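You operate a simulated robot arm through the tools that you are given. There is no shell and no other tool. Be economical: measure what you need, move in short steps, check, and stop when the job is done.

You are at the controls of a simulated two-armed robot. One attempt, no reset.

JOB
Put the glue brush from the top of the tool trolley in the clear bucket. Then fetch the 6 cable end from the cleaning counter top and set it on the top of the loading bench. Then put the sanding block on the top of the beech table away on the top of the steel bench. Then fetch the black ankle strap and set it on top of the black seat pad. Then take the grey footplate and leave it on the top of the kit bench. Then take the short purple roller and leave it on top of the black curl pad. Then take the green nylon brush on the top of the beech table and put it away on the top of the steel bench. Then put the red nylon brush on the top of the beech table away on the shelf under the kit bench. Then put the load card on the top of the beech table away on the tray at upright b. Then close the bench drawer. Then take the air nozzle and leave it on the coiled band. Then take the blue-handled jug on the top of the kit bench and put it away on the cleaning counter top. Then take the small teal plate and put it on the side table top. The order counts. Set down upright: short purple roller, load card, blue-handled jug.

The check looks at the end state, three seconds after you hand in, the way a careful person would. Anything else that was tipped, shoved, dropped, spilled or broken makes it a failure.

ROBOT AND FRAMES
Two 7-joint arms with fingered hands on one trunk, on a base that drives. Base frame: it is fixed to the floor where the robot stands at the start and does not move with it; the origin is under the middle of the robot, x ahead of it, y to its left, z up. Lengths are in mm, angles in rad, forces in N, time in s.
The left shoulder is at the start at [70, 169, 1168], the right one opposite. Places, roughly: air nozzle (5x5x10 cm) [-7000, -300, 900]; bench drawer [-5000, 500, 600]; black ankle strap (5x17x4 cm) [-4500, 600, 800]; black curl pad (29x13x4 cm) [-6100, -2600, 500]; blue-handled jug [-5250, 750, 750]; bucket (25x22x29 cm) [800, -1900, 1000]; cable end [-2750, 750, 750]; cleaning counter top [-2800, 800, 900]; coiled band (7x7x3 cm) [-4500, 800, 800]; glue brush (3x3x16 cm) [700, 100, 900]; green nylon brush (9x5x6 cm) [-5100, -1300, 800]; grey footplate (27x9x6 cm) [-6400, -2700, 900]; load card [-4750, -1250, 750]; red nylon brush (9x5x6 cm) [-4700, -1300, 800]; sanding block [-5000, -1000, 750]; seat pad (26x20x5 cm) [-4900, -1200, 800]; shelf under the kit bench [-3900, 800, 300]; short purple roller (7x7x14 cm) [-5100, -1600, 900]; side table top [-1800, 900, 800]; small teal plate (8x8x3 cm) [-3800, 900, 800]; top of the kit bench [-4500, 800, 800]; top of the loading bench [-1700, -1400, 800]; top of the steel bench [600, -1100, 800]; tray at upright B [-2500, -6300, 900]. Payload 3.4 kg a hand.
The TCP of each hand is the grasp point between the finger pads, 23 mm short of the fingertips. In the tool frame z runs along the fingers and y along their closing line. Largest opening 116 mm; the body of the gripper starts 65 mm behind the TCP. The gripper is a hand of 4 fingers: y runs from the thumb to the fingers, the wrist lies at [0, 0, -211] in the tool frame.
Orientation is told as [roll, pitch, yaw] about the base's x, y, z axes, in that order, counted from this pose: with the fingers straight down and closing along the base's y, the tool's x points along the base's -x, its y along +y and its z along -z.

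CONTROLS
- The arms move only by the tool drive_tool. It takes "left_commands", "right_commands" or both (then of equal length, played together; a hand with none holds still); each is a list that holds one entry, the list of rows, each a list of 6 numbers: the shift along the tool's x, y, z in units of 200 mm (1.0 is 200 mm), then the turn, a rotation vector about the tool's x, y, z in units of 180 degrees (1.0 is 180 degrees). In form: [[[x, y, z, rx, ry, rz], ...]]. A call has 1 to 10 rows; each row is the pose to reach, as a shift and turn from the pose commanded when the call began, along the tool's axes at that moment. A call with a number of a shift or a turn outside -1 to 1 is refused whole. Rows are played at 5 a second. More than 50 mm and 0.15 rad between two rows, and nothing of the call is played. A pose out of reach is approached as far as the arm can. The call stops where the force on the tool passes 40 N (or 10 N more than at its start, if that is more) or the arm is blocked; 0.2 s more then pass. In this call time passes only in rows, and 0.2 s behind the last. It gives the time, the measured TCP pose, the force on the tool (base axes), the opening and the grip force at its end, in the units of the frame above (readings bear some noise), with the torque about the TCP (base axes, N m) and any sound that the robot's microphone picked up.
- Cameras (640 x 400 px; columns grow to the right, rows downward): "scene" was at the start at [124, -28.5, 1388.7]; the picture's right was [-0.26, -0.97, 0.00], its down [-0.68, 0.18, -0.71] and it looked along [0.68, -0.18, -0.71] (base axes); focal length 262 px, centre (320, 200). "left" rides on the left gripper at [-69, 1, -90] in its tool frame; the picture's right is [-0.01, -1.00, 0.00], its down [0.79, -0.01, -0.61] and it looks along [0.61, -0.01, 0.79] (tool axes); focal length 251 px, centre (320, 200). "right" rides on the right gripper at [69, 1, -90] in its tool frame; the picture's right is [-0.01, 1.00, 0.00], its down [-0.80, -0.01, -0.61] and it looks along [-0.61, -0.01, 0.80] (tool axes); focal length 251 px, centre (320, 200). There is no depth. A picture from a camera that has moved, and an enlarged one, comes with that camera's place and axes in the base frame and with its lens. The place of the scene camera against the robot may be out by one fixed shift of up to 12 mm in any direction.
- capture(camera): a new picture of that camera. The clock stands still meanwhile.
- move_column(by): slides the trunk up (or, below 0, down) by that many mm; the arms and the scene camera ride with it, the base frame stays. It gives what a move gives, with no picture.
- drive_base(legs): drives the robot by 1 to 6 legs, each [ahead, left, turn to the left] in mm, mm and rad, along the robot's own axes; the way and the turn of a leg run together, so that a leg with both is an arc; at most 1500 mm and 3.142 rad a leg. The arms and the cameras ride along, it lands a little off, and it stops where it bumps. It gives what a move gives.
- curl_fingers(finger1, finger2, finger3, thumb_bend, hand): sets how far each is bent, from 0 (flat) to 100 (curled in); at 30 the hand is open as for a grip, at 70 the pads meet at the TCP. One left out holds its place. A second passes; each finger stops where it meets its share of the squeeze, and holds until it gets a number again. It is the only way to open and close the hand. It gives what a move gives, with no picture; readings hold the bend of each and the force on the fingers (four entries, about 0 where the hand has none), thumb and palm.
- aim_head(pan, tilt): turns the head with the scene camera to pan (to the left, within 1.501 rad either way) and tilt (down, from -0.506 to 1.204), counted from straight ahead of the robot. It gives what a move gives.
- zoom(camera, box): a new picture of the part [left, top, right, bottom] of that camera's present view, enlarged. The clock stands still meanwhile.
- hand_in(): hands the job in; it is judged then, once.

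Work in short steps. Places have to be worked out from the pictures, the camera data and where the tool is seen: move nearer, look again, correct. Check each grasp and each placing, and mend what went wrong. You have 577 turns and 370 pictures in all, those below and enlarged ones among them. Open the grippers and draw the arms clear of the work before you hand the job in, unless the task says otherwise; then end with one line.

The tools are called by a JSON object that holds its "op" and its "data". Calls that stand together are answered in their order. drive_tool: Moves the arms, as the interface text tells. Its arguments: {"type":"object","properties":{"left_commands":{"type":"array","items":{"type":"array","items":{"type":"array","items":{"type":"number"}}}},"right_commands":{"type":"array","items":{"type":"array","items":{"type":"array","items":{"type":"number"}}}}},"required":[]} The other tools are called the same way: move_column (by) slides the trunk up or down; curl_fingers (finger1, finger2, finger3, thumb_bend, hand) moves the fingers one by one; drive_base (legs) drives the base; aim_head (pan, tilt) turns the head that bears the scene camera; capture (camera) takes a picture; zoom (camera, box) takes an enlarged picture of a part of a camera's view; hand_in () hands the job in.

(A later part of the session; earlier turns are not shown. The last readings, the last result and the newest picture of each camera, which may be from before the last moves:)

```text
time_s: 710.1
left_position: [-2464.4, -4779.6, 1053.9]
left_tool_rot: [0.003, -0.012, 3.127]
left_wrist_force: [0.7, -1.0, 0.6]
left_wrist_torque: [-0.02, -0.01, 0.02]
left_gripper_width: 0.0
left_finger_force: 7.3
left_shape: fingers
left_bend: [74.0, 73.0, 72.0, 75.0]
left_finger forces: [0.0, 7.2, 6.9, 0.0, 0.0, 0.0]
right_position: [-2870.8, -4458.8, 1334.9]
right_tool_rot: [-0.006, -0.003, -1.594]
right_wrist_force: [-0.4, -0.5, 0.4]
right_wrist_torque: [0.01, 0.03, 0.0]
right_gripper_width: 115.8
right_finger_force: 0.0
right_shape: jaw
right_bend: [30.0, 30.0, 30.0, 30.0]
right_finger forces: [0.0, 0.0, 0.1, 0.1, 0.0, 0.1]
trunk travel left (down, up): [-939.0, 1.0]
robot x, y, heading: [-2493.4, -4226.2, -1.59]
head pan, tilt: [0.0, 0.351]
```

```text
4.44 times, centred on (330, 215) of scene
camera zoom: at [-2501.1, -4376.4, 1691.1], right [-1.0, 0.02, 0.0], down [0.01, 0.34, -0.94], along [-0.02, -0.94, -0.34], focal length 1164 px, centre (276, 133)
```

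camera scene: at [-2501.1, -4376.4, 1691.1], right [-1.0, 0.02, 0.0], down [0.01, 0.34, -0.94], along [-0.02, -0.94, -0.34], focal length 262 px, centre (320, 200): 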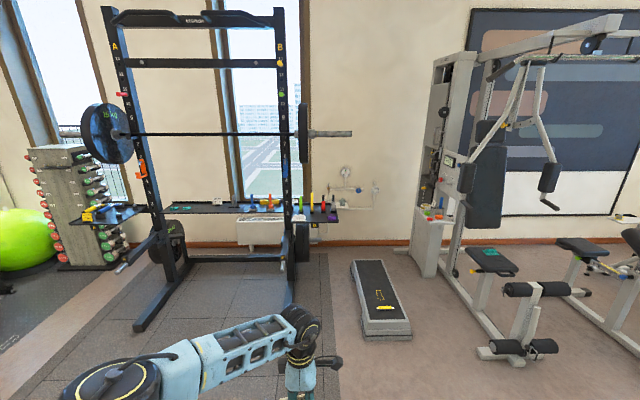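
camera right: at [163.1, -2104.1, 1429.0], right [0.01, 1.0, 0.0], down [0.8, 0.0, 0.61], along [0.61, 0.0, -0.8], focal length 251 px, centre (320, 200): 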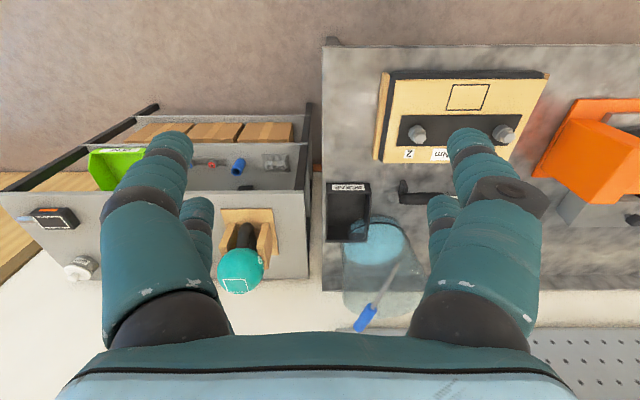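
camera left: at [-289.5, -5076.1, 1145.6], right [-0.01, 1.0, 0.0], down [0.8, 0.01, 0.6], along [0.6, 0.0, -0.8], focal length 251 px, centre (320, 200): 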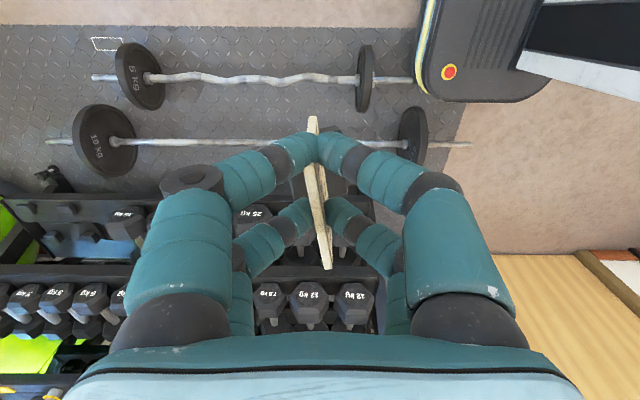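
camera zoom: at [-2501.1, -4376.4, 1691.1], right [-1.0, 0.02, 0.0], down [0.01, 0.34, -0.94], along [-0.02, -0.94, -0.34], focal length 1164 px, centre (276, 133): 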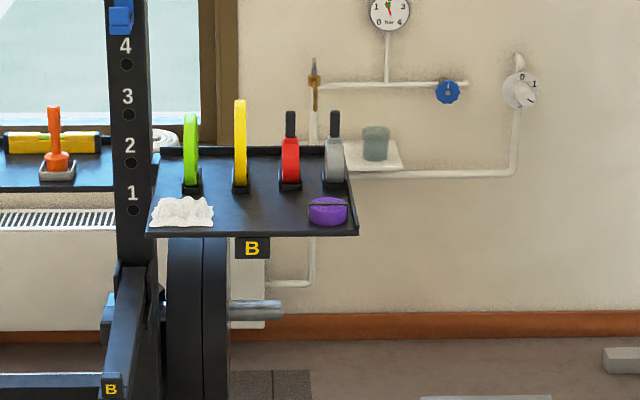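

Free patch at the front middle of tray B, ≈(-2518, -6262), tray z≈855. I raise the arm relative to the trunk, fix heading, align and drive nearer.

{"op": "drive_tool", "data": {"left_commands": [[[0, 0, -0.2, 0, 0, 0], [0, 0, -0.4, 0, 0, 0], [0, 0, -0.5, 0, 0, 0]]]}}

{"op": "drive_base", "data": {"legs": [[0, -76, 0.019], [1150, 0, 0]]}}

{"op": "aim_head", "data": {"pan": 0.0, "tilt": 0.6}}

{"op": "capture", "data": {"camera": "scene"}}

```text
time_s: 711.0
left_position: [-2464.5, -4778.6, 1155.0]
left_tool_rot: [0.002, -0.012, 3.124]
left_wrist_force: [-0.2, 1.1, -0.3]
left_wrist_torque: [-0.01, 0.01, -0.02]
left_gripper_width: 0.1
left_finger_force: 7.4
left_shape: fingers
left_bend: [74.0, 73.0, 72.0, 75.0]
left_finger forces: [0.0, 7.2, 6.7, 0.1, 0.1, 0.1]
right_position: [-2869.1, -4458.4, 1335.6]
right_tool_rot: [-0.005, -0.003, -1.594]
right_wrist_force: [-0.1, -0.2, -0.4]
right_wrist_torque: [-0.01, -0.03, -0.01]
right_gripper_width: 116.0
right_finger_force: 0.0
right_shape: jaw
right_bend: [30.0, 30.0, 30.0, 30.0]
right_finger forces: [0.0, 0.0, 0.0, 0.0, 0.0, 0.1]
trunk travel left (down, up): [-939.0, 1.0]
robot x, y, heading: [-2492.1, -4228.2, -1.589]
head pan, tilt: [0.0, 0.351]
```

```text
time_s: 717.5
left_position: [-2540.4, -5945.7, 1155.6]
left_tool_rot: [0.001, -0.009, 3.134]
left_wrist_force: [0.0, -0.5, -1.0]
left_wrist_torque: [-0.01, 0.01, 0.01]
left_gripper_width: 0.1
left_finger_force: 7.1
left_shape: fingers
left_bend: [74.0, 73.0, 72.0, 75.0]
left_finger forces: [0.0, 7.1, 6.8, 0.0, 0.0, 0.0]
right_position: [-2949.7, -5630.7, 1336.1]
right_tool_rot: [-0.006, -0.004, -1.584]
right_wrist_force: [0.2, 0.2, 0.0]
right_wrist_torque: [-0.03, 0.0, -0.03]
right_gripper_width: 115.9
right_finger_force: 0.1
right_shape: jaw
right_bend: [30.0, 30.0, 30.0, 30.0]
right_finger forces: [0.0, 0.0, 0.1, 0.1, 0.1, 0.0]
trunk travel left (down, up): [-939.0, 1.0]
robot x, y, heading: [-2577.2, -5390.2, -1.575]
head pan, tilt: [0.0, 0.351]
```

```text
time_s: 718.3
left_position: [-2536.4, -5947.3, 1154.6]
left_tool_rot: [0.001, -0.016, 3.137]
left_wrist_force: [0.6, 1.0, -0.4]
left_wrist_torque: [0.02, 0.02, 0.0]
left_gripper_width: 0.0
left_finger_force: 6.8
left_shape: fingers
left_bend: [74.0, 73.0, 72.0, 75.0]
left_finger forces: [0.0, 7.2, 6.9, 0.1, 0.1, 0.0]
right_position: [-2943.9, -5630.0, 1336.9]
right_tool_rot: [-0.008, -0.002, -1.583]
right_wrist_force: [-0.4, -0.6, -0.4]
right_wrist_torque: [-0.02, 0.0, 0.0]
right_gripper_width: 116.0
right_finger_force: 0.0
right_shape: jaw
right_bend: [30.0, 30.0, 30.0, 30.0]
right_finger forces: [0.1, 0.1, 0.0, 0.1, 0.1, 0.0]
trunk travel left (down, up): [-939.0, 1.0]
robot x, y, heading: [-2570.8, -5396.4, -1.575]
head pan, tilt: [0.0, 0.6]
```

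```text
171 pictures are left
camera scene: at [-2589.4, -5539.7, 1669.2], right [-1.0, 0.01, -0.01], down [0.01, 0.56, -0.83], along [0.0, -0.83, -0.56], focal length 262 px, centre (320, 200)
```

scene: 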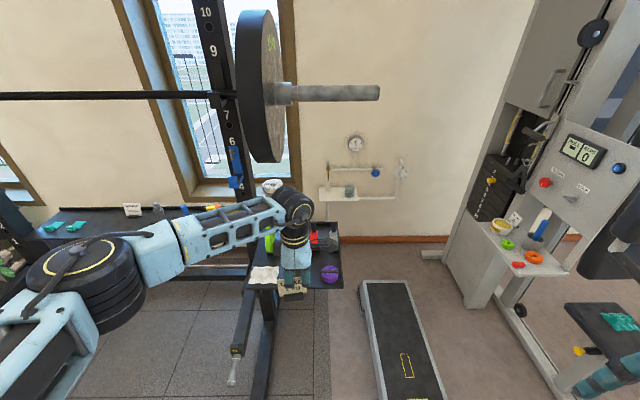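

Plate edge sits at x≈-2425, z>1310; my forearm will pass beneath. Lower the trunk 190, shift left 17 mm, and drive 200 mm in.

{"op": "move_column", "data": {"by": -190}}

{"op": "drive_base", "data": {"legs": [[0, 17, 0], [200, 0, 0]]}}

{"op": "capture", "data": {"camera": "scene"}}

{"op": "capture", "data": {"camera": "left"}}

```text
time_s: 720.4
left_position: [-2534.9, -5946.5, 965.0]
left_tool_rot: [0.003, -0.015, 3.137]
left_wrist_force: [0.1, -0.1, 0.1]
left_wrist_torque: [-0.01, -0.02, 0.02]
left_gripper_width: 0.0
left_finger_force: 6.6
left_shape: fingers
left_bend: [74.0, 73.0, 72.0, 75.0]
left_finger forces: [0.0, 7.1, 6.9, 0.1, 0.1, 0.0]
right_position: [-2942.9, -5631.1, 1146.6]
right_tool_rot: [-0.009, -0.002, -1.584]
right_wrist_force: [0.1, 0.4, -0.4]
right_wrist_torque: [-0.04, -0.01, 0.01]
right_gripper_width: 116.1
right_finger_force: 0.1
right_shape: jaw
right_bend: [30.0, 30.0, 30.0, 30.0]
right_finger forces: [0.0, 0.1, 0.0, 0.0, 0.0, 0.0]
trunk travel left (down, up): [-749.0, 191.0]
robot x, y, heading: [-2572.8, -5396.1, -1.58]
head pan, tilt: [0.0, 0.6]
```

```text
time_s: 722.3
left_position: [-2519.7, -6143.7, 965.2]
left_tool_rot: [0.003, -0.016, 3.14]
left_wrist_force: [-0.4, -0.5, -0.2]
left_wrist_torque: [-0.04, 0.01, 0.0]
left_gripper_width: 0.0
left_finger_force: 6.9
left_shape: fingers
left_bend: [74.0, 73.0, 72.0, 75.0]
left_finger forces: [0.0, 7.2, 6.9, 0.0, 0.1, 0.0]
right_position: [-2929.1, -5826.6, 1146.8]
right_tool_rot: [-0.008, -0.006, -1.582]
right_wrist_force: [-0.6, 0.5, -0.7]
right_wrist_torque: [-0.01, 0.01, -0.02]
right_gripper_width: 115.9
right_finger_force: 0.1
right_shape: jaw
right_bend: [30.0, 30.0, 30.0, 30.0]
right_finger forces: [0.0, 0.1, 0.0, 0.0, 0.0, 0.1]
trunk travel left (down, up): [-749.0, 191.0]
robot x, y, heading: [-2557.7, -5590.0, -1.578]
head pan, tilt: [0.0, 0.6]
```

```text
170 pictures are left
camera scene: at [-2573.7, -5735.8, 1479.4], right [-1.0, 0.01, -0.01], down [0.01, 0.56, -0.83], along [0.0, -0.83, -0.56], focal length 262 px, centre (320, 200)
```

scene: 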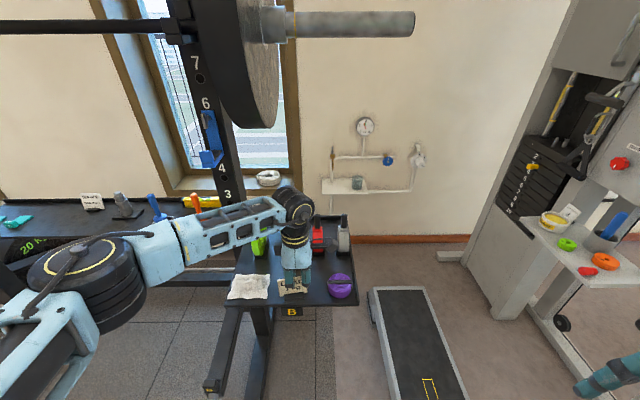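

```text
169 pictures are left
camera left: at [-2588.5, -6142.8, 1055.9], right [0.0, 1.0, 0.0], down [0.8, 0.01, 0.59], along [0.59, 0.0, -0.8], focal length 251 px, centre (320, 200)
```

left: 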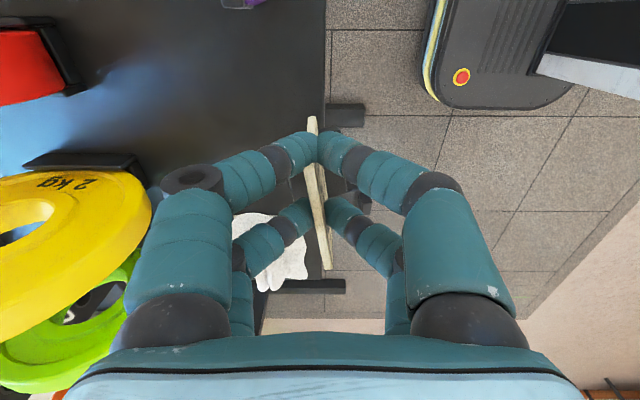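

Between the yellow and green discs the front strip is free: target card at ≈(-2470, -6176). Shift left 38, ahead 31, lower 20.

{"op": "drive_base", "data": {"legs": [[0, 38, 0], [31, 0, 0]]}}

{"op": "move_column", "data": {"by": -18}}

{"op": "capture", "data": {"camera": "left"}}

{"op": "zoom", "data": {"camera": "scene", "box": [210, 210, 370, 320]}}

```text
time_s: 723.6
left_position: [-2479.2, -6171.8, 968.0]
left_tool_rot: [0.006, -0.019, 3.136]
left_wrist_force: [-0.5, 0.0, -0.5]
left_wrist_torque: [-0.03, -0.02, -0.02]
left_gripper_width: 0.1
left_finger_force: 7.1
left_shape: fingers
left_bend: [74.0, 73.0, 72.0, 75.0]
left_finger forces: [0.0, 7.1, 7.0, 0.0, 0.0, 0.1]
right_position: [-2887.6, -5856.5, 1147.9]
right_tool_rot: [-0.013, -0.008, -1.581]
right_wrist_force: [-0.4, 0.2, 0.0]
right_wrist_torque: [-0.02, 0.0, 0.02]
right_gripper_width: 116.4
right_finger_force: 0.1
right_shape: jaw
right_bend: [30.0, 30.0, 30.0, 30.0]
right_finger forces: [0.0, 0.0, 0.1, 0.0, 0.0, 0.0]
trunk travel left (down, up): [-749.0, 191.0]
robot x, y, heading: [-2521.3, -5621.5, -1.577]
head pan, tilt: [0.0, 0.6]
```

```text
time_s: 724.3
left_position: [-2475.0, -6176.3, 946.3]
left_tool_rot: [0.001, -0.024, 3.137]
left_wrist_force: [-0.1, 1.1, -0.7]
left_wrist_torque: [0.0, -0.03, -0.02]
left_gripper_width: 0.1
left_finger_force: 6.8
left_shape: fingers
left_bend: [74.0, 73.0, 72.0, 75.0]
left_finger forces: [0.0, 7.2, 6.9, 0.0, 0.0, 0.0]
right_position: [-2882.7, -5860.7, 1130.7]
right_tool_rot: [-0.018, -0.002, -1.582]
right_wrist_force: [0.1, -0.4, 0.3]
right_wrist_torque: [-0.01, -0.01, -0.03]
right_gripper_width: 116.0
right_finger_force: 0.1
right_shape: jaw
right_bend: [30.0, 30.0, 30.0, 30.0]
right_finger forces: [0.0, 0.1, 0.0, 0.1, 0.1, 0.0]
trunk travel left (down, up): [-731.0, 209.0]
robot x, y, heading: [-2521.7, -5623.8, -1.577]
head pan, tilt: [0.0, 0.6]
```

```text
168 pictures are left
camera left: at [-2543.1, -6175.8, 1037.4], right [0.0, 1.0, 0.0], down [0.81, 0.0, 0.59], along [0.59, 0.0, -0.81], focal length 251 px, centre (320, 200)
```

left: 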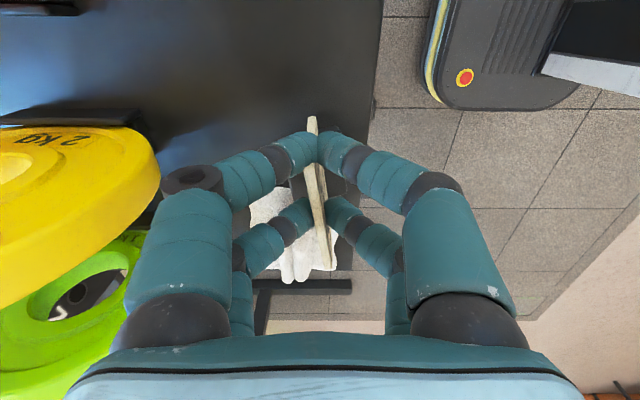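

```text
3.64 times, centred on (290, 265) of scene
camera zoom: at [-2537.4, -5769.0, 1461.1], right [-1.0, 0.01, -0.01], down [0.01, 0.56, -0.83], along [0.0, -0.83, -0.56], focal length 952 px, centre (429, -36)
```

zoom: 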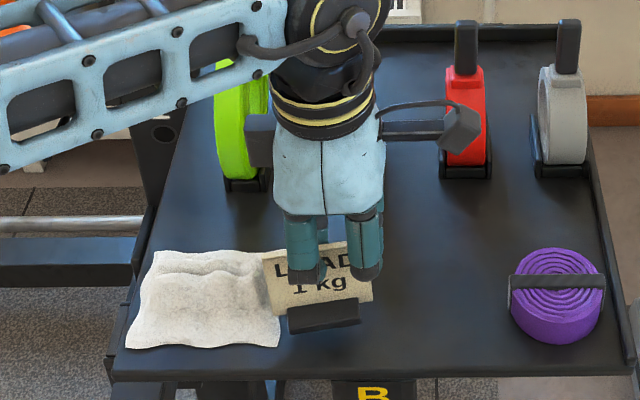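

The row of discs is further back than thought, and the gloves are too near. Shift right 55 mm and ahead 25 mm.

{"op": "drive_base", "data": {"legs": [[0, -55, 0], [25, 0, 0]]}}

{"op": "zoom", "data": {"camera": "scene", "box": [210, 210, 370, 320]}}

```text
time_s: 725.6
left_position: [-2530.7, -6196.0, 949.2]
left_tool_rot: [0.007, -0.027, 3.134]
left_wrist_force: [-0.1, 0.2, -0.8]
left_wrist_torque: [-0.03, 0.02, 0.01]
left_gripper_width: 0.1
left_finger_force: 7.4
left_shape: fingers
left_bend: [74.0, 73.0, 72.0, 75.0]
left_finger forces: [0.0, 7.1, 6.9, 0.1, 0.1, 0.1]
right_position: [-2937.6, -5880.8, 1132.5]
right_tool_rot: [-0.02, -0.007, -1.584]
right_wrist_force: [1.0, 0.0, 0.6]
right_wrist_torque: [-0.03, -0.01, -0.01]
right_gripper_width: 116.2
right_finger_force: 0.0
right_shape: jaw
right_bend: [30.0, 30.0, 30.0, 30.0]
right_finger forces: [0.0, 0.1, 0.0, 0.0, 0.0, 0.1]
trunk travel left (down, up): [-731.0, 209.0]
robot x, y, heading: [-2578.5, -5648.4, -1.577]
head pan, tilt: [0.0, 0.6]
```

```text
3.64 times, centred on (290, 265) of scene
camera zoom: at [-2589.8, -5788.0, 1461.8], right [-1.0, 0.01, 0.0], down [0.01, 0.56, -0.83], along [-0.01, -0.83, -0.56], focal length 952 px, centre (429, -36)
```

zoom: 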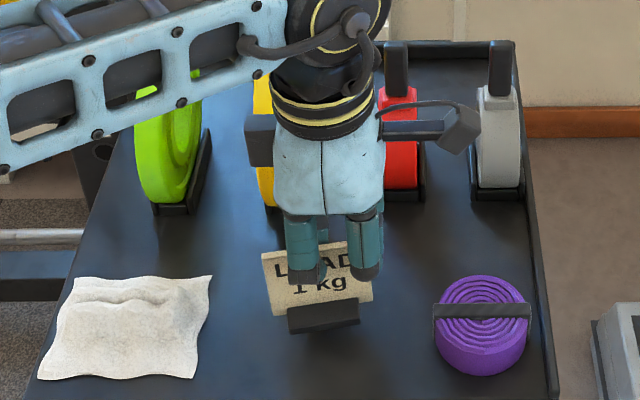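

Good spot. Lower in steps.

{"op": "move_column", "data": {"by": -15}}

{"op": "move_column", "data": {"by": -6}}

{"op": "zoom", "data": {"camera": "scene", "box": [230, 230, 350, 320]}}

```text
time_s: 726.3
left_position: [-2527.6, -6201.3, 931.1]
left_tool_rot: [0.003, -0.029, 3.135]
left_wrist_force: [-0.6, 0.2, 1.6]
left_wrist_torque: [0.03, -0.05, 0.03]
left_gripper_width: 0.0
left_finger_force: 8.4
left_shape: fingers
left_bend: [74.0, 74.0, 73.0, 75.0]
left_finger forces: [0.1, 8.8, 8.1, 0.0, 0.1, 0.1]
right_position: [-2933.8, -5884.0, 1119.1]
right_tool_rot: [-0.024, -0.003, -1.584]
right_wrist_force: [0.8, -0.2, 0.3]
right_wrist_torque: [0.0, 0.02, 0.01]
right_gripper_width: 115.9
right_finger_force: 0.1
right_shape: jaw
right_bend: [30.0, 30.0, 30.0, 30.0]
right_finger forces: [0.0, 0.1, 0.0, 0.1, 0.0, 0.1]
trunk travel left (down, up): [-716.0, 224.0]
robot x, y, heading: [-2578.8, -5645.9, -1.574]
head pan, tilt: [0.0, 0.6]
```

```text
time_s: 726.8
left_position: [-2527.2, -6200.2, 925.0]
left_tool_rot: [0.0, -0.029, 3.135]
left_wrist_force: [0.7, 2.2, 6.0]
left_wrist_torque: [0.05, -0.13, 0.03]
left_gripper_width: 0.1
left_finger_force: 9.1
left_shape: fingers
left_bend: [75.0, 74.0, 74.0, 75.0]
left_finger forces: [0.0, 8.1, 10.2, 0.0, 0.0, 0.1]
right_position: [-2933.7, -5884.9, 1111.0]
right_tool_rot: [-0.023, -0.003, -1.582]
right_wrist_force: [0.3, 0.3, -0.4]
right_wrist_torque: [0.01, 0.01, 0.01]
right_gripper_width: 116.2
right_finger_force: 0.0
right_shape: jaw
right_bend: [30.0, 30.0, 30.0, 30.0]
right_finger forces: [0.0, 0.0, 0.1, 0.0, 0.1, 0.1]
trunk travel left (down, up): [-710.0, 230.0]
robot x, y, heading: [-2578.0, -5647.3, -1.581]
head pan, tilt: [0.0, 0.6]
```

```text
4.44 times, centred on (290, 275) of scene
camera zoom: at [-2592.2, -5793.2, 1440.1], right [-1.0, 0.01, -0.01], down [0.01, 0.56, -0.83], along [-0.01, -0.83, -0.56], focal length 1164 px, centre (453, -133)
```

zoom: 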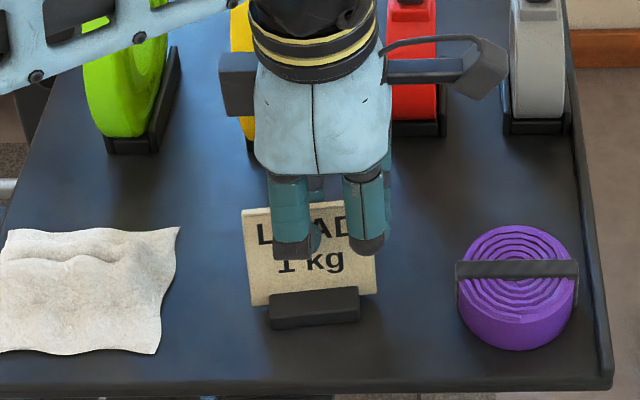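

Base is on the tray. Open gently in two stages.

{"op": "curl_fingers", "data": {"hand": "left", "finger1": 64, "finger2": 64, "finger3": 64, "thumb_bend": 64}}

{"op": "curl_fingers", "data": {"hand": "left", "finger1": 50, "finger2": 50, "finger3": 50, "thumb_bend": 50}}

{"op": "move_column", "data": {"by": 110}}

{"op": "zoom", "data": {"camera": "scene", "box": [210, 220, 370, 340]}}

```text
time_s: 727.8
left_position: [-2528.2, -6202.0, 925.3]
left_tool_rot: [0.002, -0.03, 3.136]
left_wrist_force: [-0.1, -0.1, 0.2]
left_wrist_torque: [0.06, 0.02, 0.01]
left_gripper_width: 17.0
left_finger_force: 0.0
left_shape: fingers
left_bend: [64.0, 64.0, 64.0, 64.0]
left_finger forces: [0.0, 0.0, 0.1, 0.0, 0.0, 0.1]
right_position: [-2934.3, -5884.5, 1111.2]
right_tool_rot: [-0.023, -0.005, -1.584]
right_wrist_force: [-0.1, 0.5, -0.4]
right_wrist_torque: [0.02, 0.01, -0.01]
right_gripper_width: 116.1
right_finger_force: 0.0
right_shape: jaw
right_bend: [30.0, 30.0, 30.0, 30.0]
right_finger forces: [0.1, 0.1, 0.0, 0.1, 0.0, 0.0]
trunk travel left (down, up): [-710.0, 230.0]
robot x, y, heading: [-2578.4, -5644.9, -1.585]
head pan, tilt: [0.0, 0.6]
```

```text
time_s: 728.8
left_position: [-2527.3, -6202.3, 924.2]
left_tool_rot: [0.002, -0.03, 3.135]
left_wrist_force: [-0.2, -0.1, 0.6]
left_wrist_torque: [-0.01, -0.02, 0.0]
left_gripper_width: 57.6
left_finger_force: 0.0
left_shape: fingers
left_bend: [50.0, 50.0, 50.0, 50.0]
left_finger forces: [0.1, 0.0, 0.0, 0.0, 0.0, 0.0]
right_position: [-2934.1, -5885.0, 1111.0]
right_tool_rot: [-0.023, -0.004, -1.584]
right_wrist_force: [-0.7, -0.2, 0.1]
right_wrist_torque: [0.01, -0.01, 0.01]
right_gripper_width: 116.2
right_finger_force: 0.1
right_shape: jaw
right_bend: [30.0, 30.0, 30.0, 30.0]
right_finger forces: [0.0, 0.0, 0.0, 0.1, 0.1, 0.1]
trunk travel left (down, up): [-710.0, 230.0]
robot x, y, heading: [-2576.6, -5648.1, -1.58]
head pan, tilt: [0.0, 0.6]
```

```text
time_s: 730.2
left_position: [-2527.7, -6201.3, 1034.2]
left_tool_rot: [0.001, -0.028, 3.136]
left_wrist_force: [0.8, -0.7, 0.1]
left_wrist_torque: [0.01, 0.01, 0.03]
left_gripper_width: 57.6
left_finger_force: 0.0
left_shape: fingers
left_bend: [50.0, 50.0, 50.0, 50.0]
left_finger forces: [0.0, 0.0, 0.0, 0.0, 0.1, 0.0]
right_position: [-2934.8, -5884.6, 1220.5]
right_tool_rot: [-0.021, -0.003, -1.583]
right_wrist_force: [0.1, 0.1, 0.0]
right_wrist_torque: [-0.02, 0.02, 0.0]
right_gripper_width: 116.1
right_finger_force: 0.0
right_shape: jaw
right_bend: [30.0, 30.0, 30.0, 30.0]
right_finger forces: [0.0, 0.1, 0.0, 0.0, 0.0, 0.0]
trunk travel left (down, up): [-820.0, 120.0]
robot x, y, heading: [-2576.5, -5650.7, -1.581]
head pan, tilt: [0.0, 0.6]
```

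```text
3.33 times, centred on (290, 280) of scene
camera zoom: at [-2592.9, -5794.0, 1550.1], right [-1.0, 0.01, -0.01], down [0.01, 0.57, -0.82], along [-0.01, -0.82, -0.57], focal length 873 px, centre (420, -67)
```

zoom: 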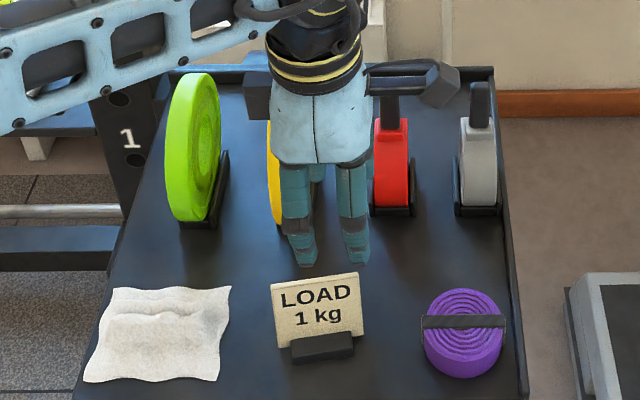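

The card stands upright on tray B. Now back out and return north the same way to close the bench drawer.

{"op": "drive_base", "data": {"legs": [[-1400, 0, 0.01], [0, 1500, 0], [0, 740, 0]]}}

{"op": "move_column", "data": {"by": 100}}

{"op": "drive_base", "data": {"legs": [[-1500, 0, 0], [-1500, 0, 0]]}}

```text
time_s: 747.9
left_position: [-249.4, -4812.3, 1034.8]
left_tool_rot: [0.001, -0.03, -3.133]
left_wrist_force: [0.3, 0.7, 1.5]
left_wrist_torque: [0.0, 0.0, -0.03]
left_gripper_width: 57.6
left_finger_force: 0.1
left_shape: fingers
left_bend: [50.0, 50.0, 50.0, 50.0]
left_finger forces: [0.1, 0.1, 0.0, 0.1, 0.0, 0.0]
right_position: [-659.5, -4499.6, 1222.2]
right_tool_rot: [-0.022, -0.004, -1.572]
right_wrist_force: [-0.4, -0.9, 0.1]
right_wrist_torque: [0.0, 0.01, 0.03]
right_gripper_width: 116.1
right_finger_force: 0.0
right_shape: jaw
right_bend: [30.0, 30.0, 30.0, 30.0]
right_finger forces: [0.0, 0.0, 0.0, 0.0, 0.0, 0.1]
trunk travel left (down, up): [-820.0, 120.0]
robot x, y, heading: [-309.3, -4255.9, -1.568]
head pan, tilt: [0.0, 0.6]
```

```text
time_s: 749.2
left_position: [-248.1, -4813.3, 1134.5]
left_tool_rot: [0.0, -0.031, -3.135]
left_wrist_force: [1.1, 0.0, 0.6]
left_wrist_torque: [-0.03, -0.01, 0.0]
left_gripper_width: 57.5
left_finger_force: 0.1
left_shape: fingers
left_bend: [50.0, 50.0, 50.0, 50.0]
left_finger forces: [0.0, 0.0, 0.1, 0.0, 0.0, 0.0]
right_position: [-659.0, -4501.5, 1321.8]
right_tool_rot: [-0.023, -0.004, -1.571]
right_wrist_force: [-0.7, -0.3, -0.6]
right_wrist_torque: [0.01, -0.04, -0.02]
right_gripper_width: 116.2
right_finger_force: 0.1
right_shape: jaw
right_bend: [30.0, 30.0, 30.0, 30.0]
right_finger forces: [0.0, 0.0, 0.1, 0.1, 0.0, 0.0]
trunk travel left (down, up): [-920.0, 20.0]
robot x, y, heading: [-311.1, -4258.7, -1.567]
head pan, tilt: [0.0, 0.6]
```

```text
time_s: 763.7
left_position: [-263.5, -1806.1, 1133.6]
left_tool_rot: [0.0, -0.029, 3.141]
left_wrist_force: [0.1, -0.6, -0.5]
left_wrist_torque: [0.01, -0.02, -0.01]
left_gripper_width: 57.6
left_finger_force: 0.1
left_shape: fingers
left_bend: [50.0, 50.0, 50.0, 50.0]
left_finger forces: [0.0, 0.1, 0.1, 0.0, 0.0, 0.0]
right_position: [-670.4, -1492.4, 1320.7]
right_tool_rot: [-0.022, -0.003, -1.577]
right_wrist_force: [1.0, 0.5, -0.4]
right_wrist_torque: [0.0, -0.01, 0.01]
right_gripper_width: 116.0
right_finger_force: 0.0
right_shape: jaw
right_bend: [30.0, 30.0, 30.0, 30.0]
right_finger forces: [0.0, 0.0, 0.1, 0.0, 0.0, 0.1]
trunk travel left (down, up): [-920.0, 20.0]
robot x, y, heading: [-315.8, -1254.2, -1.574]
head pan, tilt: [0.0, 0.6]
```

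Continue: back to y≈-300, turn to face +y, strafe west.

{"op": "drive_base", "data": {"legs": [[-950, 0, 0], [0, 0, 3.14], [0, 1500, 0], [0, 1500, 0]]}}

{"op": "drive_base", "data": {"legs": [[0, 1450, 0]]}}

{"op": "aim_head", "data": {"pan": 0.0, "tilt": 0.7}}

{"op": "capture", "data": {"camera": "scene"}}

```text
time_s: 789.9
left_position: [-3362.0, 245.7, 1133.6]
left_tool_rot: [0.001, -0.028, 0.001]
left_wrist_force: [0.3, -0.2, 0.2]
left_wrist_torque: [-0.01, 0.02, -0.02]
left_gripper_width: 57.6
left_finger_force: 0.0
left_shape: fingers
left_bend: [50.0, 50.0, 50.0, 50.0]
left_finger forces: [0.0, 0.1, 0.1, 0.0, 0.0, 0.0]
right_position: [-2953.6, -68.5, 1320.6]
right_tool_rot: [-0.023, -0.004, 1.565]
right_wrist_force: [0.6, -0.6, -0.5]
right_wrist_torque: [-0.03, 0.0, 0.01]
right_gripper_width: 116.0
right_finger_force: 0.0
right_shape: jaw
right_bend: [30.0, 30.0, 30.0, 30.0]
right_finger forces: [0.0, 0.1, 0.0, 0.0, 0.0, 0.0]
trunk travel left (down, up): [-920.0, 20.0]
robot x, y, heading: [-3309.9, -304.9, 1.563]
head pan, tilt: [0.0, 0.6]
```

```text
time_s: 797.0
left_position: [-4797.9, 243.0, 1134.3]
left_tool_rot: [0.003, -0.029, 0.01]
left_wrist_force: [0.7, 0.7, -0.4]
left_wrist_torque: [0.0, 0.0, 0.03]
left_gripper_width: 57.5
left_finger_force: 0.0
left_shape: fingers
left_bend: [50.0, 50.0, 50.0, 50.0]
left_finger forces: [0.0, 0.0, 0.1, 0.0, 0.0, 0.1]
right_position: [-4386.0, -65.2, 1321.1]
right_tool_rot: [-0.022, -0.003, 1.575]
right_wrist_force: [0.6, 0.6, 0.1]
right_wrist_torque: [0.0, 0.0, 0.01]
right_gripper_width: 116.1
right_finger_force: 0.1
right_shape: jaw
right_bend: [30.0, 30.0, 30.0, 30.0]
right_finger forces: [0.0, 0.1, 0.0, 0.0, 0.1, 0.1]
trunk travel left (down, up): [-920.0, 20.0]
robot x, y, heading: [-4738.2, -307.0, 1.579]
head pan, tilt: [0.0, 0.6]
```

```text
time_s: 797.7
left_position: [-4798.9, 243.1, 1134.1]
left_tool_rot: [-0.001, -0.029, 0.011]
left_wrist_force: [-0.3, -0.2, -0.6]
left_wrist_torque: [-0.03, -0.02, 0.01]
left_gripper_width: 57.4
left_finger_force: 0.0
left_shape: fingers
left_bend: [50.0, 50.0, 50.0, 50.0]
left_finger forces: [0.0, 0.1, 0.1, 0.1, 0.1, 0.1]
right_position: [-4388.5, -66.6, 1321.6]
right_tool_rot: [-0.022, -0.004, 1.575]
right_wrist_force: [-0.9, 0.0, -0.5]
right_wrist_torque: [-0.03, 0.0, 0.02]
right_gripper_width: 115.7
right_finger_force: 0.0
right_shape: jaw
right_bend: [30.0, 30.0, 30.0, 30.0]
right_finger forces: [0.0, 0.1, 0.1, 0.0, 0.0, 0.0]
trunk travel left (down, up): [-920.0, 20.0]
robot x, y, heading: [-4740.0, -310.2, 1.581]
head pan, tilt: [0.0, 0.7]
```

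```text
163 pictures are left
camera scene: at [-4743.5, -181.5, 1640.8], right [1.0, 0.01, 0.0], down [0.0, -0.64, -0.77], along [-0.01, 0.77, -0.64], focal length 262 px, centre (320, 200)
```

scene: 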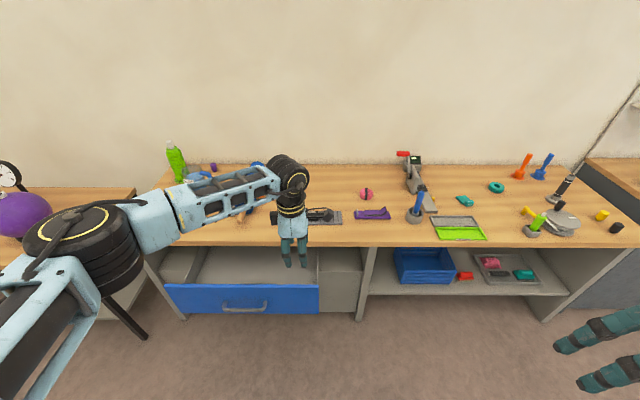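

Drawer front spans x -5350…-4745, y≈395, z≈500–720, handle low. I'll push it with the closed left hand pointing forward. First undo the yaw, close the fingers.

{"op": "drive_tool", "data": {"left_commands": [[[0, 0, 0, 0, 0, -0.046], [0, 0, 0, 0, 0, -0.092], [0, 0, 0, 0, 0, -0.138], [0, 0, 0, 0, 0, -0.184], [0, 0, 0, 0, 0, -0.23], [0, 0, 0, 0, 0, -0.276], [0, 0, 0, 0, 0, -0.322], [0, 0, 0, 0, 0, -0.368], [0, 0, 0, 0, 0, -0.414], [0, 0, 0, 0, 0, -0.46]]]}}

{"op": "curl_fingers", "data": {"hand": "left", "finger1": 69, "finger2": 69, "finger3": 69, "thumb_bend": 69}}

{"op": "drive_tool", "data": {"left_commands": [[[0.02, 0, 0, 0, 0, -0.04], [0.05, 0, 0, 0, -0.042, -0.04], [0.1, 0, 0, 0, -0.084, -0.04], [0.15, 0, 0, 0, -0.126, -0.04], [0.2, 0, 0, 0, -0.168, -0.04], [0.25, 0, 0, 0, -0.21, -0.04], [0.25, 0, 0, 0, -0.252, -0.04], [0.25, 0, 0, 0, -0.294, -0.04], [0.25, 0, 0, 0, -0.336, -0.04]]]}}

```text
time_s: 799.9
left_position: [-4799.0, 243.8, 1135.0]
left_tool_rot: [-0.03, -0.005, 1.459]
left_wrist_force: [0.0, -0.1, 0.2]
left_wrist_torque: [-0.02, -0.01, 0.0]
left_gripper_width: 57.8
left_finger_force: 0.0
left_shape: fingers
left_bend: [50.0, 50.0, 50.0, 50.0]
left_finger forces: [0.0, 0.0, 0.1, 0.1, 0.1, 0.0]
right_position: [-4387.0, -66.4, 1320.8]
right_tool_rot: [-0.023, -0.003, 1.574]
right_wrist_force: [0.2, -1.0, -0.2]
right_wrist_torque: [0.03, -0.05, 0.01]
right_gripper_width: 115.9
right_finger_force: 0.0
right_shape: jaw
right_bend: [30.0, 30.0, 30.0, 30.0]
right_finger forces: [0.0, 0.0, 0.1, 0.0, 0.0, 0.0]
trunk travel left (down, up): [-920.0, 20.0]
robot x, y, heading: [-4735.6, -308.3, 1.574]
head pan, tilt: [0.0, 0.7]
```

```text
time_s: 800.9
left_position: [-4798.8, 242.6, 1134.3]
left_tool_rot: [-0.029, -0.005, 1.454]
left_wrist_force: [0.1, 1.2, 0.5]
left_wrist_torque: [-0.02, 0.02, 0.0]
left_gripper_width: 4.5
left_finger_force: 0.1
left_shape: fingers
left_bend: [69.0, 69.0, 69.0, 69.0]
left_finger forces: [0.0, 0.0, 0.0, 0.0, 0.0, 0.0]
right_position: [-4388.2, -67.7, 1319.9]
right_tool_rot: [-0.022, -0.003, 1.576]
right_wrist_force: [-0.8, 0.6, -0.1]
right_wrist_torque: [-0.01, 0.01, -0.03]
right_gripper_width: 116.0
right_finger_force: 0.1
right_shape: jaw
right_bend: [30.0, 30.0, 30.0, 30.0]
right_finger forces: [0.1, 0.0, 0.0, 0.0, 0.1, 0.0]
trunk travel left (down, up): [-920.0, 20.0]
robot x, y, heading: [-4740.1, -308.9, 1.577]
head pan, tilt: [0.0, 0.7]
```

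```text
time_s: 802.9
left_position: [-4799.6, 194.4, 1134.3]
left_tool_rot: [-0.176, -1.051, 1.708]
left_wrist_force: [-0.1, -0.4, -0.3]
left_wrist_torque: [0.01, 0.0, 0.02]
left_gripper_width: 4.1
left_finger_force: 0.1
left_shape: fingers
left_bend: [69.0, 69.0, 69.0, 69.0]
left_finger forces: [0.0, 0.1, 0.0, 0.1, 0.0, 0.0]
right_position: [-4384.0, -65.3, 1320.7]
right_tool_rot: [-0.018, -0.004, 1.575]
right_wrist_force: [0.6, -0.5, 0.0]
right_wrist_torque: [0.01, 0.02, 0.02]
right_gripper_width: 116.1
right_finger_force: 0.1
right_shape: jaw
right_bend: [30.0, 30.0, 30.0, 30.0]
right_finger forces: [0.0, 0.1, 0.0, 0.1, 0.0, 0.2]
trunk travel left (down, up): [-920.0, 20.0]
robot x, y, heading: [-4738.3, -309.4, 1.577]
head pan, tilt: [0.0, 0.7]
```

Strafe to x≈-4989, lower so TCP z≈690 in front of the drawer.

{"op": "drive_base", "data": {"legs": [[0, 250, 0]]}}

{"op": "move_column", "data": {"by": -400}}

{"op": "move_column", "data": {"by": -45}}

{"op": "capture", "data": {"camera": "scene"}}

```text
time_s: 804.7
left_position: [-5048.9, 193.1, 1133.0]
left_tool_rot: [-0.176, -1.049, 1.71]
left_wrist_force: [0.9, -0.2, -0.4]
left_wrist_torque: [0.01, 0.02, -0.04]
left_gripper_width: 4.0
left_finger_force: 0.2
left_shape: fingers
left_bend: [69.0, 69.0, 69.0, 69.0]
left_finger forces: [0.0, 0.1, 0.1, 0.1, 0.0, 0.1]
right_position: [-4632.5, -68.0, 1320.8]
right_tool_rot: [-0.02, -0.003, 1.571]
right_wrist_force: [0.2, 0.4, 0.4]
right_wrist_torque: [-0.01, 0.03, 0.0]
right_gripper_width: 116.3
right_finger_force: 0.0
right_shape: jaw
right_bend: [30.0, 30.0, 30.0, 30.0]
right_finger forces: [0.0, 0.0, 0.1, 0.0, 0.2, 0.1]
trunk travel left (down, up): [-920.0, 20.0]
robot x, y, heading: [-4991.6, -313.0, 1.577]
head pan, tilt: [0.0, 0.7]
```

```text
time_s: 808.5
left_position: [-5052.8, 192.1, 733.5]
left_tool_rot: [-0.182, -1.05, 1.714]
left_wrist_force: [0.1, 0.3, 0.2]
left_wrist_torque: [0.0, 0.0, -0.01]
left_gripper_width: 4.3
left_finger_force: 0.0
left_shape: fingers
left_bend: [69.0, 69.0, 69.0, 69.0]
left_finger forces: [0.0, 0.1, 0.0, 0.0, 0.0, 0.1]
right_position: [-4635.6, -69.9, 921.0]
right_tool_rot: [-0.024, -0.003, 1.571]
right_wrist_force: [-0.6, 1.0, 0.7]
right_wrist_torque: [-0.02, 0.03, -0.01]
right_gripper_width: 116.1
right_finger_force: 0.1
right_shape: jaw
right_bend: [30.0, 30.0, 30.0, 30.0]
right_finger forces: [0.0, 0.0, 0.1, 0.1, 0.1, 0.0]
trunk travel left (down, up): [-520.0, 420.0]
robot x, y, heading: [-4985.6, -307.5, 1.575]
head pan, tilt: [0.0, 0.7]
```

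```text
time_s: 809.4
left_position: [-5052.0, 191.9, 689.5]
left_tool_rot: [-0.182, -1.049, 1.713]
left_wrist_force: [-0.3, 0.4, 0.2]
left_wrist_torque: [0.03, 0.02, -0.02]
left_gripper_width: 4.3
left_finger_force: 0.1
left_shape: fingers
left_bend: [69.0, 69.0, 69.0, 69.0]
left_finger forces: [0.0, 0.0, 0.0, 0.1, 0.0, 0.1]
right_position: [-4637.3, -69.4, 875.6]
right_tool_rot: [-0.023, -0.002, 1.569]
right_wrist_force: [0.2, -0.2, -0.8]
right_wrist_torque: [0.01, -0.02, 0.01]
right_gripper_width: 116.3
right_finger_force: 0.1
right_shape: jaw
right_bend: [30.0, 30.0, 30.0, 30.0]
right_finger forces: [0.1, 0.0, 0.0, 0.1, 0.0, 0.0]
trunk travel left (down, up): [-475.0, 465.0]
robot x, y, heading: [-4984.3, -309.7, 1.574]
head pan, tilt: [0.0, 0.7]
```

```text
162 pictures are left
camera scene: at [-4992.6, -182.9, 1195.8], right [1.0, 0.0, 0.0], down [0.0, -0.64, -0.77], along [0.0, 0.77, -0.64], focal length 262 px, centre (320, 200)
```

scene: 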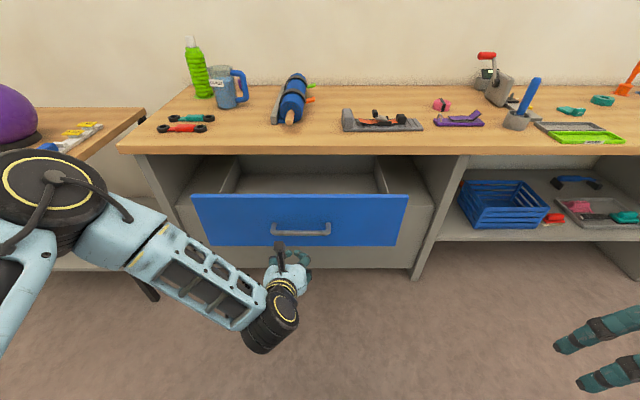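

Drawer front: y≈390, z 521–737, centre x≈-5052. Drive 150 mm ahead, then push with the arm.

{"op": "drive_base", "data": {"legs": [[150, 0, 0]]}}

{"op": "drive_tool", "data": {"left_commands": [[[-0.06, 0, 0.1, 0, 0, 0], [-0.12, 0, 0.2, 0, 0, 0], [-0.18, 0, 0.3, 0, 0, 0], [-0.24, 0, 0.4, 0, 0, 0], [-0.3, 0, 0.5, 0, 0, 0]]]}}

{"op": "capture", "data": {"camera": "scene"}}

```text
time_s: 810.8
left_position: [-5051.4, 346.2, 688.9]
left_tool_rot: [-0.182, -1.047, 1.712]
left_wrist_force: [-0.7, -1.1, -0.1]
left_wrist_torque: [0.03, 0.0, -0.01]
left_gripper_width: 3.5
left_finger_force: 0.1
left_shape: fingers
left_bend: [69.0, 69.0, 69.0, 69.0]
left_finger forces: [0.0, 0.0, 0.0, 0.0, 0.0, 0.1]
right_position: [-4636.7, 83.0, 875.8]
right_tool_rot: [-0.023, -0.001, 1.568]
right_wrist_force: [0.8, 0.5, 0.8]
right_wrist_torque: [0.0, 0.02, 0.0]
right_gripper_width: 115.6
right_finger_force: 0.0
right_shape: jaw
right_bend: [30.0, 30.0, 30.0, 30.0]
right_finger forces: [0.0, 0.0, 0.1, 0.0, 0.0, 0.0]
trunk travel left (down, up): [-475.0, 465.0]
robot x, y, heading: [-4988.9, -159.4, 1.576]
head pan, tilt: [0.0, 0.7]
```

```text
time_s: 812.0
left_position: [-5050.7, 462.5, 692.7]
left_tool_rot: [-0.179, -1.049, 1.71]
left_wrist_force: [0.5, 0.4, 0.4]
left_wrist_torque: [0.02, -0.03, 0.02]
left_gripper_width: 3.3
left_finger_force: 0.2
left_shape: fingers
left_bend: [69.0, 69.0, 69.0, 69.0]
left_finger forces: [0.1, 0.0, 0.0, 0.0, 0.1, 0.0]
right_position: [-4635.4, 82.1, 875.7]
right_tool_rot: [-0.021, -0.002, 1.569]
right_wrist_force: [0.7, -0.4, 1.3]
right_wrist_torque: [-0.01, -0.03, 0.02]
right_gripper_width: 116.1
right_finger_force: 0.1
right_shape: jaw
right_bend: [30.0, 30.0, 30.0, 30.0]
right_finger forces: [0.1, 0.0, 0.1, 0.1, 0.1, 0.1]
trunk travel left (down, up): [-475.0, 465.0]
robot x, y, heading: [-4985.8, -159.3, 1.573]
head pan, tilt: [0.0, 0.7]
```

```text
161 pictures are left
camera scene: at [-4992.6, -30.3, 1195.8], right [1.0, 0.0, 0.0], down [0.0, -0.64, -0.76], along [0.0, 0.76, -0.64], focal length 262 px, centre (320, 200)
```

scene: 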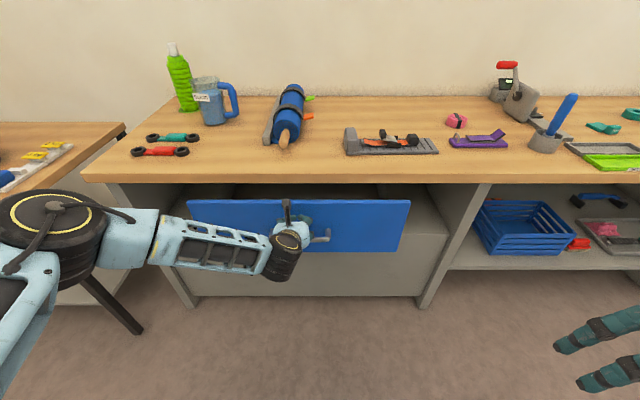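

Drawer slides with little force. Keep pushing until it stops.

{"op": "drive_tool", "data": {"left_commands": [[[-0.05, 0, 0.088, 0, 0, 0], [-0.1, 0, 0.176, 0, 0, 0], [-0.15, 0, 0.264, 0, 0, 0], [-0.2, 0, 0.352, 0, 0, 0], [-0.25, 0, 0.44, 0, 0, 0]]]}}

{"op": "capture", "data": {"camera": "scene"}}

```text
time_s: 813.1
left_position: [-5045.2, 540.7, 689.9]
left_tool_rot: [-0.187, -1.04, 1.713]
left_wrist_force: [-3.1, -26.1, 5.5]
left_wrist_torque: [0.38, -0.01, 0.11]
left_gripper_width: 0.8
left_finger_force: 13.1
left_shape: fingers
left_bend: [72.0, 69.0, 69.0, 72.0]
left_finger forces: [15.1, 0.0, 0.0, 0.1, 11.2, 0.1]
right_position: [-4635.7, 79.9, 876.5]
right_tool_rot: [-0.021, -0.004, 1.571]
right_wrist_force: [-0.2, 0.9, -0.7]
right_wrist_torque: [-0.03, -0.01, 0.0]
right_gripper_width: 116.3
right_finger_force: 0.2
right_shape: jaw
right_bend: [30.0, 30.0, 30.0, 30.0]
right_finger forces: [0.0, 0.0, 0.1, 0.0, 0.0, 0.0]
trunk travel left (down, up): [-475.0, 465.0]
robot x, y, heading: [-4988.3, -158.5, 1.575]
head pan, tilt: [0.0, 0.7]
stopped in row 5 (left hand): the force on the tool passed its limit (the readings are from after the stop); the commanded pose is now the measured one
```

```text
160 pictures are left
camera scene: at [-4993.0, -34.9, 1196.4], right [1.0, 0.0, 0.0], down [0.0, -0.64, -0.77], along [0.0, 0.77, -0.64], focal length 262 px, centre (320, 200)
```

scene: 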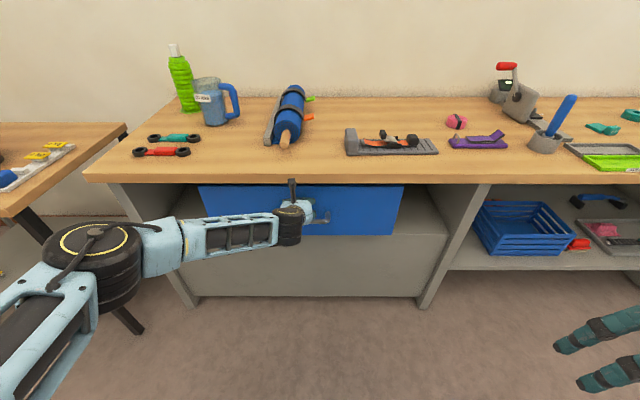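

It stopped with force. I retreat 30 mm and push once more to confirm it's at its end.

{"op": "drive_tool", "data": {"left_commands": [[[0.04, 0, -0.07, 0, 0, 0], [0.0, 0, 0.0, 0, 0, 0], [-0.025, 0, 0.045, 0, 0, 0], [-0.05, 0, 0.09, 0, 0, 0]]]}}

{"op": "drive_tool", "data": {"left_commands": [[[0.1, 0, -0.17, 0, 0, 0], [0.2, 0, -0.34, 0, 0, 0], [0.3, 0, -0.52, 0, 0, 0]]]}}

{"op": "zoom", "data": {"camera": "scene", "box": [100, 150, 500, 320]}}

```text
time_s: 813.8
left_position: [-5043.4, 540.1, 686.7]
left_tool_rot: [-0.186, -1.03, 1.706]
left_wrist_force: [-2.7, -26.5, 5.5]
left_wrist_torque: [0.4, -0.05, 0.12]
left_gripper_width: 0.1
left_finger_force: 13.2
left_shape: fingers
left_bend: [72.0, 69.0, 69.0, 72.0]
left_finger forces: [15.7, 0.0, 0.0, 0.0, 11.7, 0.0]
right_position: [-4636.7, 79.4, 877.6]
right_tool_rot: [-0.026, -0.005, 1.573]
right_wrist_force: [-0.3, -0.2, 0.2]
right_wrist_torque: [0.01, 0.02, 0.01]
right_gripper_width: 116.0
right_finger_force: 0.0
right_shape: jaw
right_bend: [30.0, 30.0, 30.0, 30.0]
right_finger forces: [0.0, 0.1, 0.1, 0.0, 0.0, 0.0]
trunk travel left (down, up): [-475.0, 465.0]
robot x, y, heading: [-4984.0, -160.8, 1.574]
head pan, tilt: [0.0, 0.7]
stopped in row 3 (left hand): the force on the tool passed its limit (the readings are from after the stop); the commanded pose is now the measured one
```

```text
time_s: 814.6
left_position: [-5048.4, 425.7, 686.7]
left_tool_rot: [-0.182, -1.028, 1.705]
left_wrist_force: [0.1, 0.6, -0.2]
left_wrist_torque: [0.03, -0.02, 0.0]
left_gripper_width: 3.3
left_finger_force: 0.1
left_shape: fingers
left_bend: [69.0, 69.0, 69.0, 69.0]
left_finger forces: [0.1, 0.1, 0.1, 0.0, 0.0, 0.1]
right_position: [-4636.9, 82.5, 876.5]
right_tool_rot: [-0.022, -0.002, 1.572]
right_wrist_force: [-0.3, 1.0, -0.1]
right_wrist_torque: [0.05, 0.04, 0.02]
right_gripper_width: 116.0
right_finger_force: 0.2
right_shape: jaw
right_bend: [30.0, 30.0, 30.0, 30.0]
right_finger forces: [0.0, 0.0, 0.0, 0.0, 0.1, 0.0]
trunk travel left (down, up): [-475.0, 465.0]
robot x, y, heading: [-4985.4, -159.1, 1.575]
head pan, tilt: [0.0, 0.7]
```

```text
1.60 times, centred on (300, 235) of scene
camera zoom: at [-4992.8, -31.9, 1195.8], right [1.0, 0.0, 0.0], down [0.0, -0.64, -0.77], along [0.0, 0.77, -0.64], focal length 419 px, centre (352, 144)
```

zoom: 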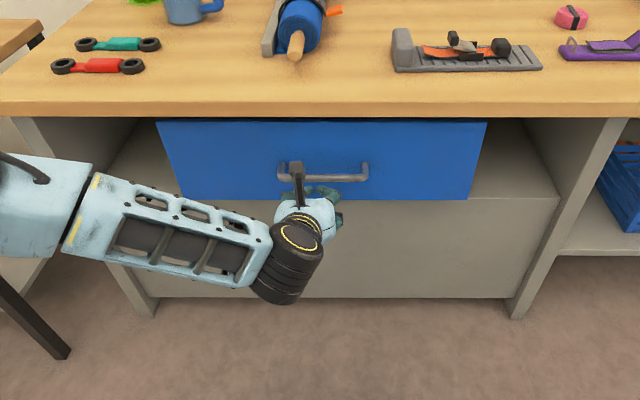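

Drawer front is flush with the cabinet. Back off, raise, and bring the hand back to vertical.

{"op": "drive_base", "data": {"legs": [[-150, 0, 0]]}}

{"op": "move_column", "data": {"by": 400}}

{"op": "drive_tool", "data": {"left_commands": [[[0.02, 0, -0.03, 0, 0.042, 0.005], [0.04, 0, -0.06, 0, 0.084, 0.01], [0.06, 0, -0.09, 0, 0.126, 0.015], [0.08, 0, -0.12, 0, 0.168, 0.02], [0.1, 0, -0.15, 0, 0.21, 0.025], [0.12, 0, -0.18, 0, 0.252, 0.03], [0.14, 0, -0.22, 0, 0.294, 0.035], [0.16, 0, -0.25, 0, 0.33, 0.04]]]}}

```text
time_s: 816.0
left_position: [-5048.2, 272.4, 687.0]
left_tool_rot: [-0.182, -1.028, 1.709]
left_wrist_force: [0.5, 0.1, 0.1]
left_wrist_torque: [0.02, 0.01, 0.01]
left_gripper_width: 3.6
left_finger_force: 0.1
left_shape: fingers
left_bend: [69.0, 69.0, 69.0, 69.0]
left_finger forces: [0.0, 0.0, 0.0, 0.0, 0.0, 0.0]
right_position: [-4636.2, -69.2, 876.2]
right_tool_rot: [-0.024, -0.004, 1.574]
right_wrist_force: [0.0, 0.2, 0.1]
right_wrist_torque: [0.05, 0.0, 0.02]
right_gripper_width: 116.0
right_finger_force: 0.0
right_shape: jaw
right_bend: [30.0, 30.0, 30.0, 30.0]
right_finger forces: [0.1, 0.1, 0.0, 0.1, 0.0, 0.0]
trunk travel left (down, up): [-475.0, 465.0]
robot x, y, heading: [-4988.6, -309.8, 1.572]
head pan, tilt: [0.0, 0.7]
```

```text
time_s: 819.8
left_position: [-5047.0, 273.6, 1087.1]
left_tool_rot: [-0.182, -1.028, 1.705]
left_wrist_force: [-0.1, -0.6, 0.4]
left_wrist_torque: [-0.01, 0.02, 0.04]
left_gripper_width: 3.1
left_finger_force: 0.1
left_shape: fingers
left_bend: [69.0, 69.0, 69.0, 69.0]
left_finger forces: [0.1, 0.0, 0.0, 0.1, 0.1, 0.0]
right_position: [-4636.4, -70.0, 1277.0]
right_tool_rot: [-0.023, -0.003, 1.574]
right_wrist_force: [-0.5, 0.5, 0.1]
right_wrist_torque: [0.0, -0.02, 0.0]
right_gripper_width: 116.2
right_finger_force: 0.0
right_shape: jaw
right_bend: [30.0, 30.0, 30.0, 30.0]
right_finger forces: [0.0, 0.0, 0.0, 0.0, 0.1, 0.0]
trunk travel left (down, up): [-875.0, 65.0]
robot x, y, heading: [-4987.3, -307.1, 1.577]
head pan, tilt: [0.0, 0.7]
```

```text
time_s: 821.6
left_position: [-5048.5, 215.4, 1082.9]
left_tool_rot: [-0.035, -0.002, 1.445]
left_wrist_force: [-0.2, 0.0, -0.6]
left_wrist_torque: [0.02, 0.0, -0.03]
left_gripper_width: 3.6
left_finger_force: 0.1
left_shape: fingers
left_bend: [69.0, 69.0, 69.0, 69.0]
left_finger forces: [0.0, 0.0, 0.0, 0.0, 0.1, 0.0]
right_position: [-4635.6, -68.9, 1276.6]
right_tool_rot: [-0.024, 0.0, 1.571]
right_wrist_force: [0.0, -0.8, 0.3]
right_wrist_torque: [-0.01, 0.01, 0.02]
right_gripper_width: 115.9
right_finger_force: 0.1
right_shape: jaw
right_bend: [30.0, 30.0, 30.0, 30.0]
right_finger forces: [0.0, 0.0, 0.1, 0.1, 0.1, 0.1]
trunk travel left (down, up): [-875.0, 65.0]
robot x, y, heading: [-4987.2, -312.7, 1.575]
head pan, tilt: [0.0, 0.7]
```

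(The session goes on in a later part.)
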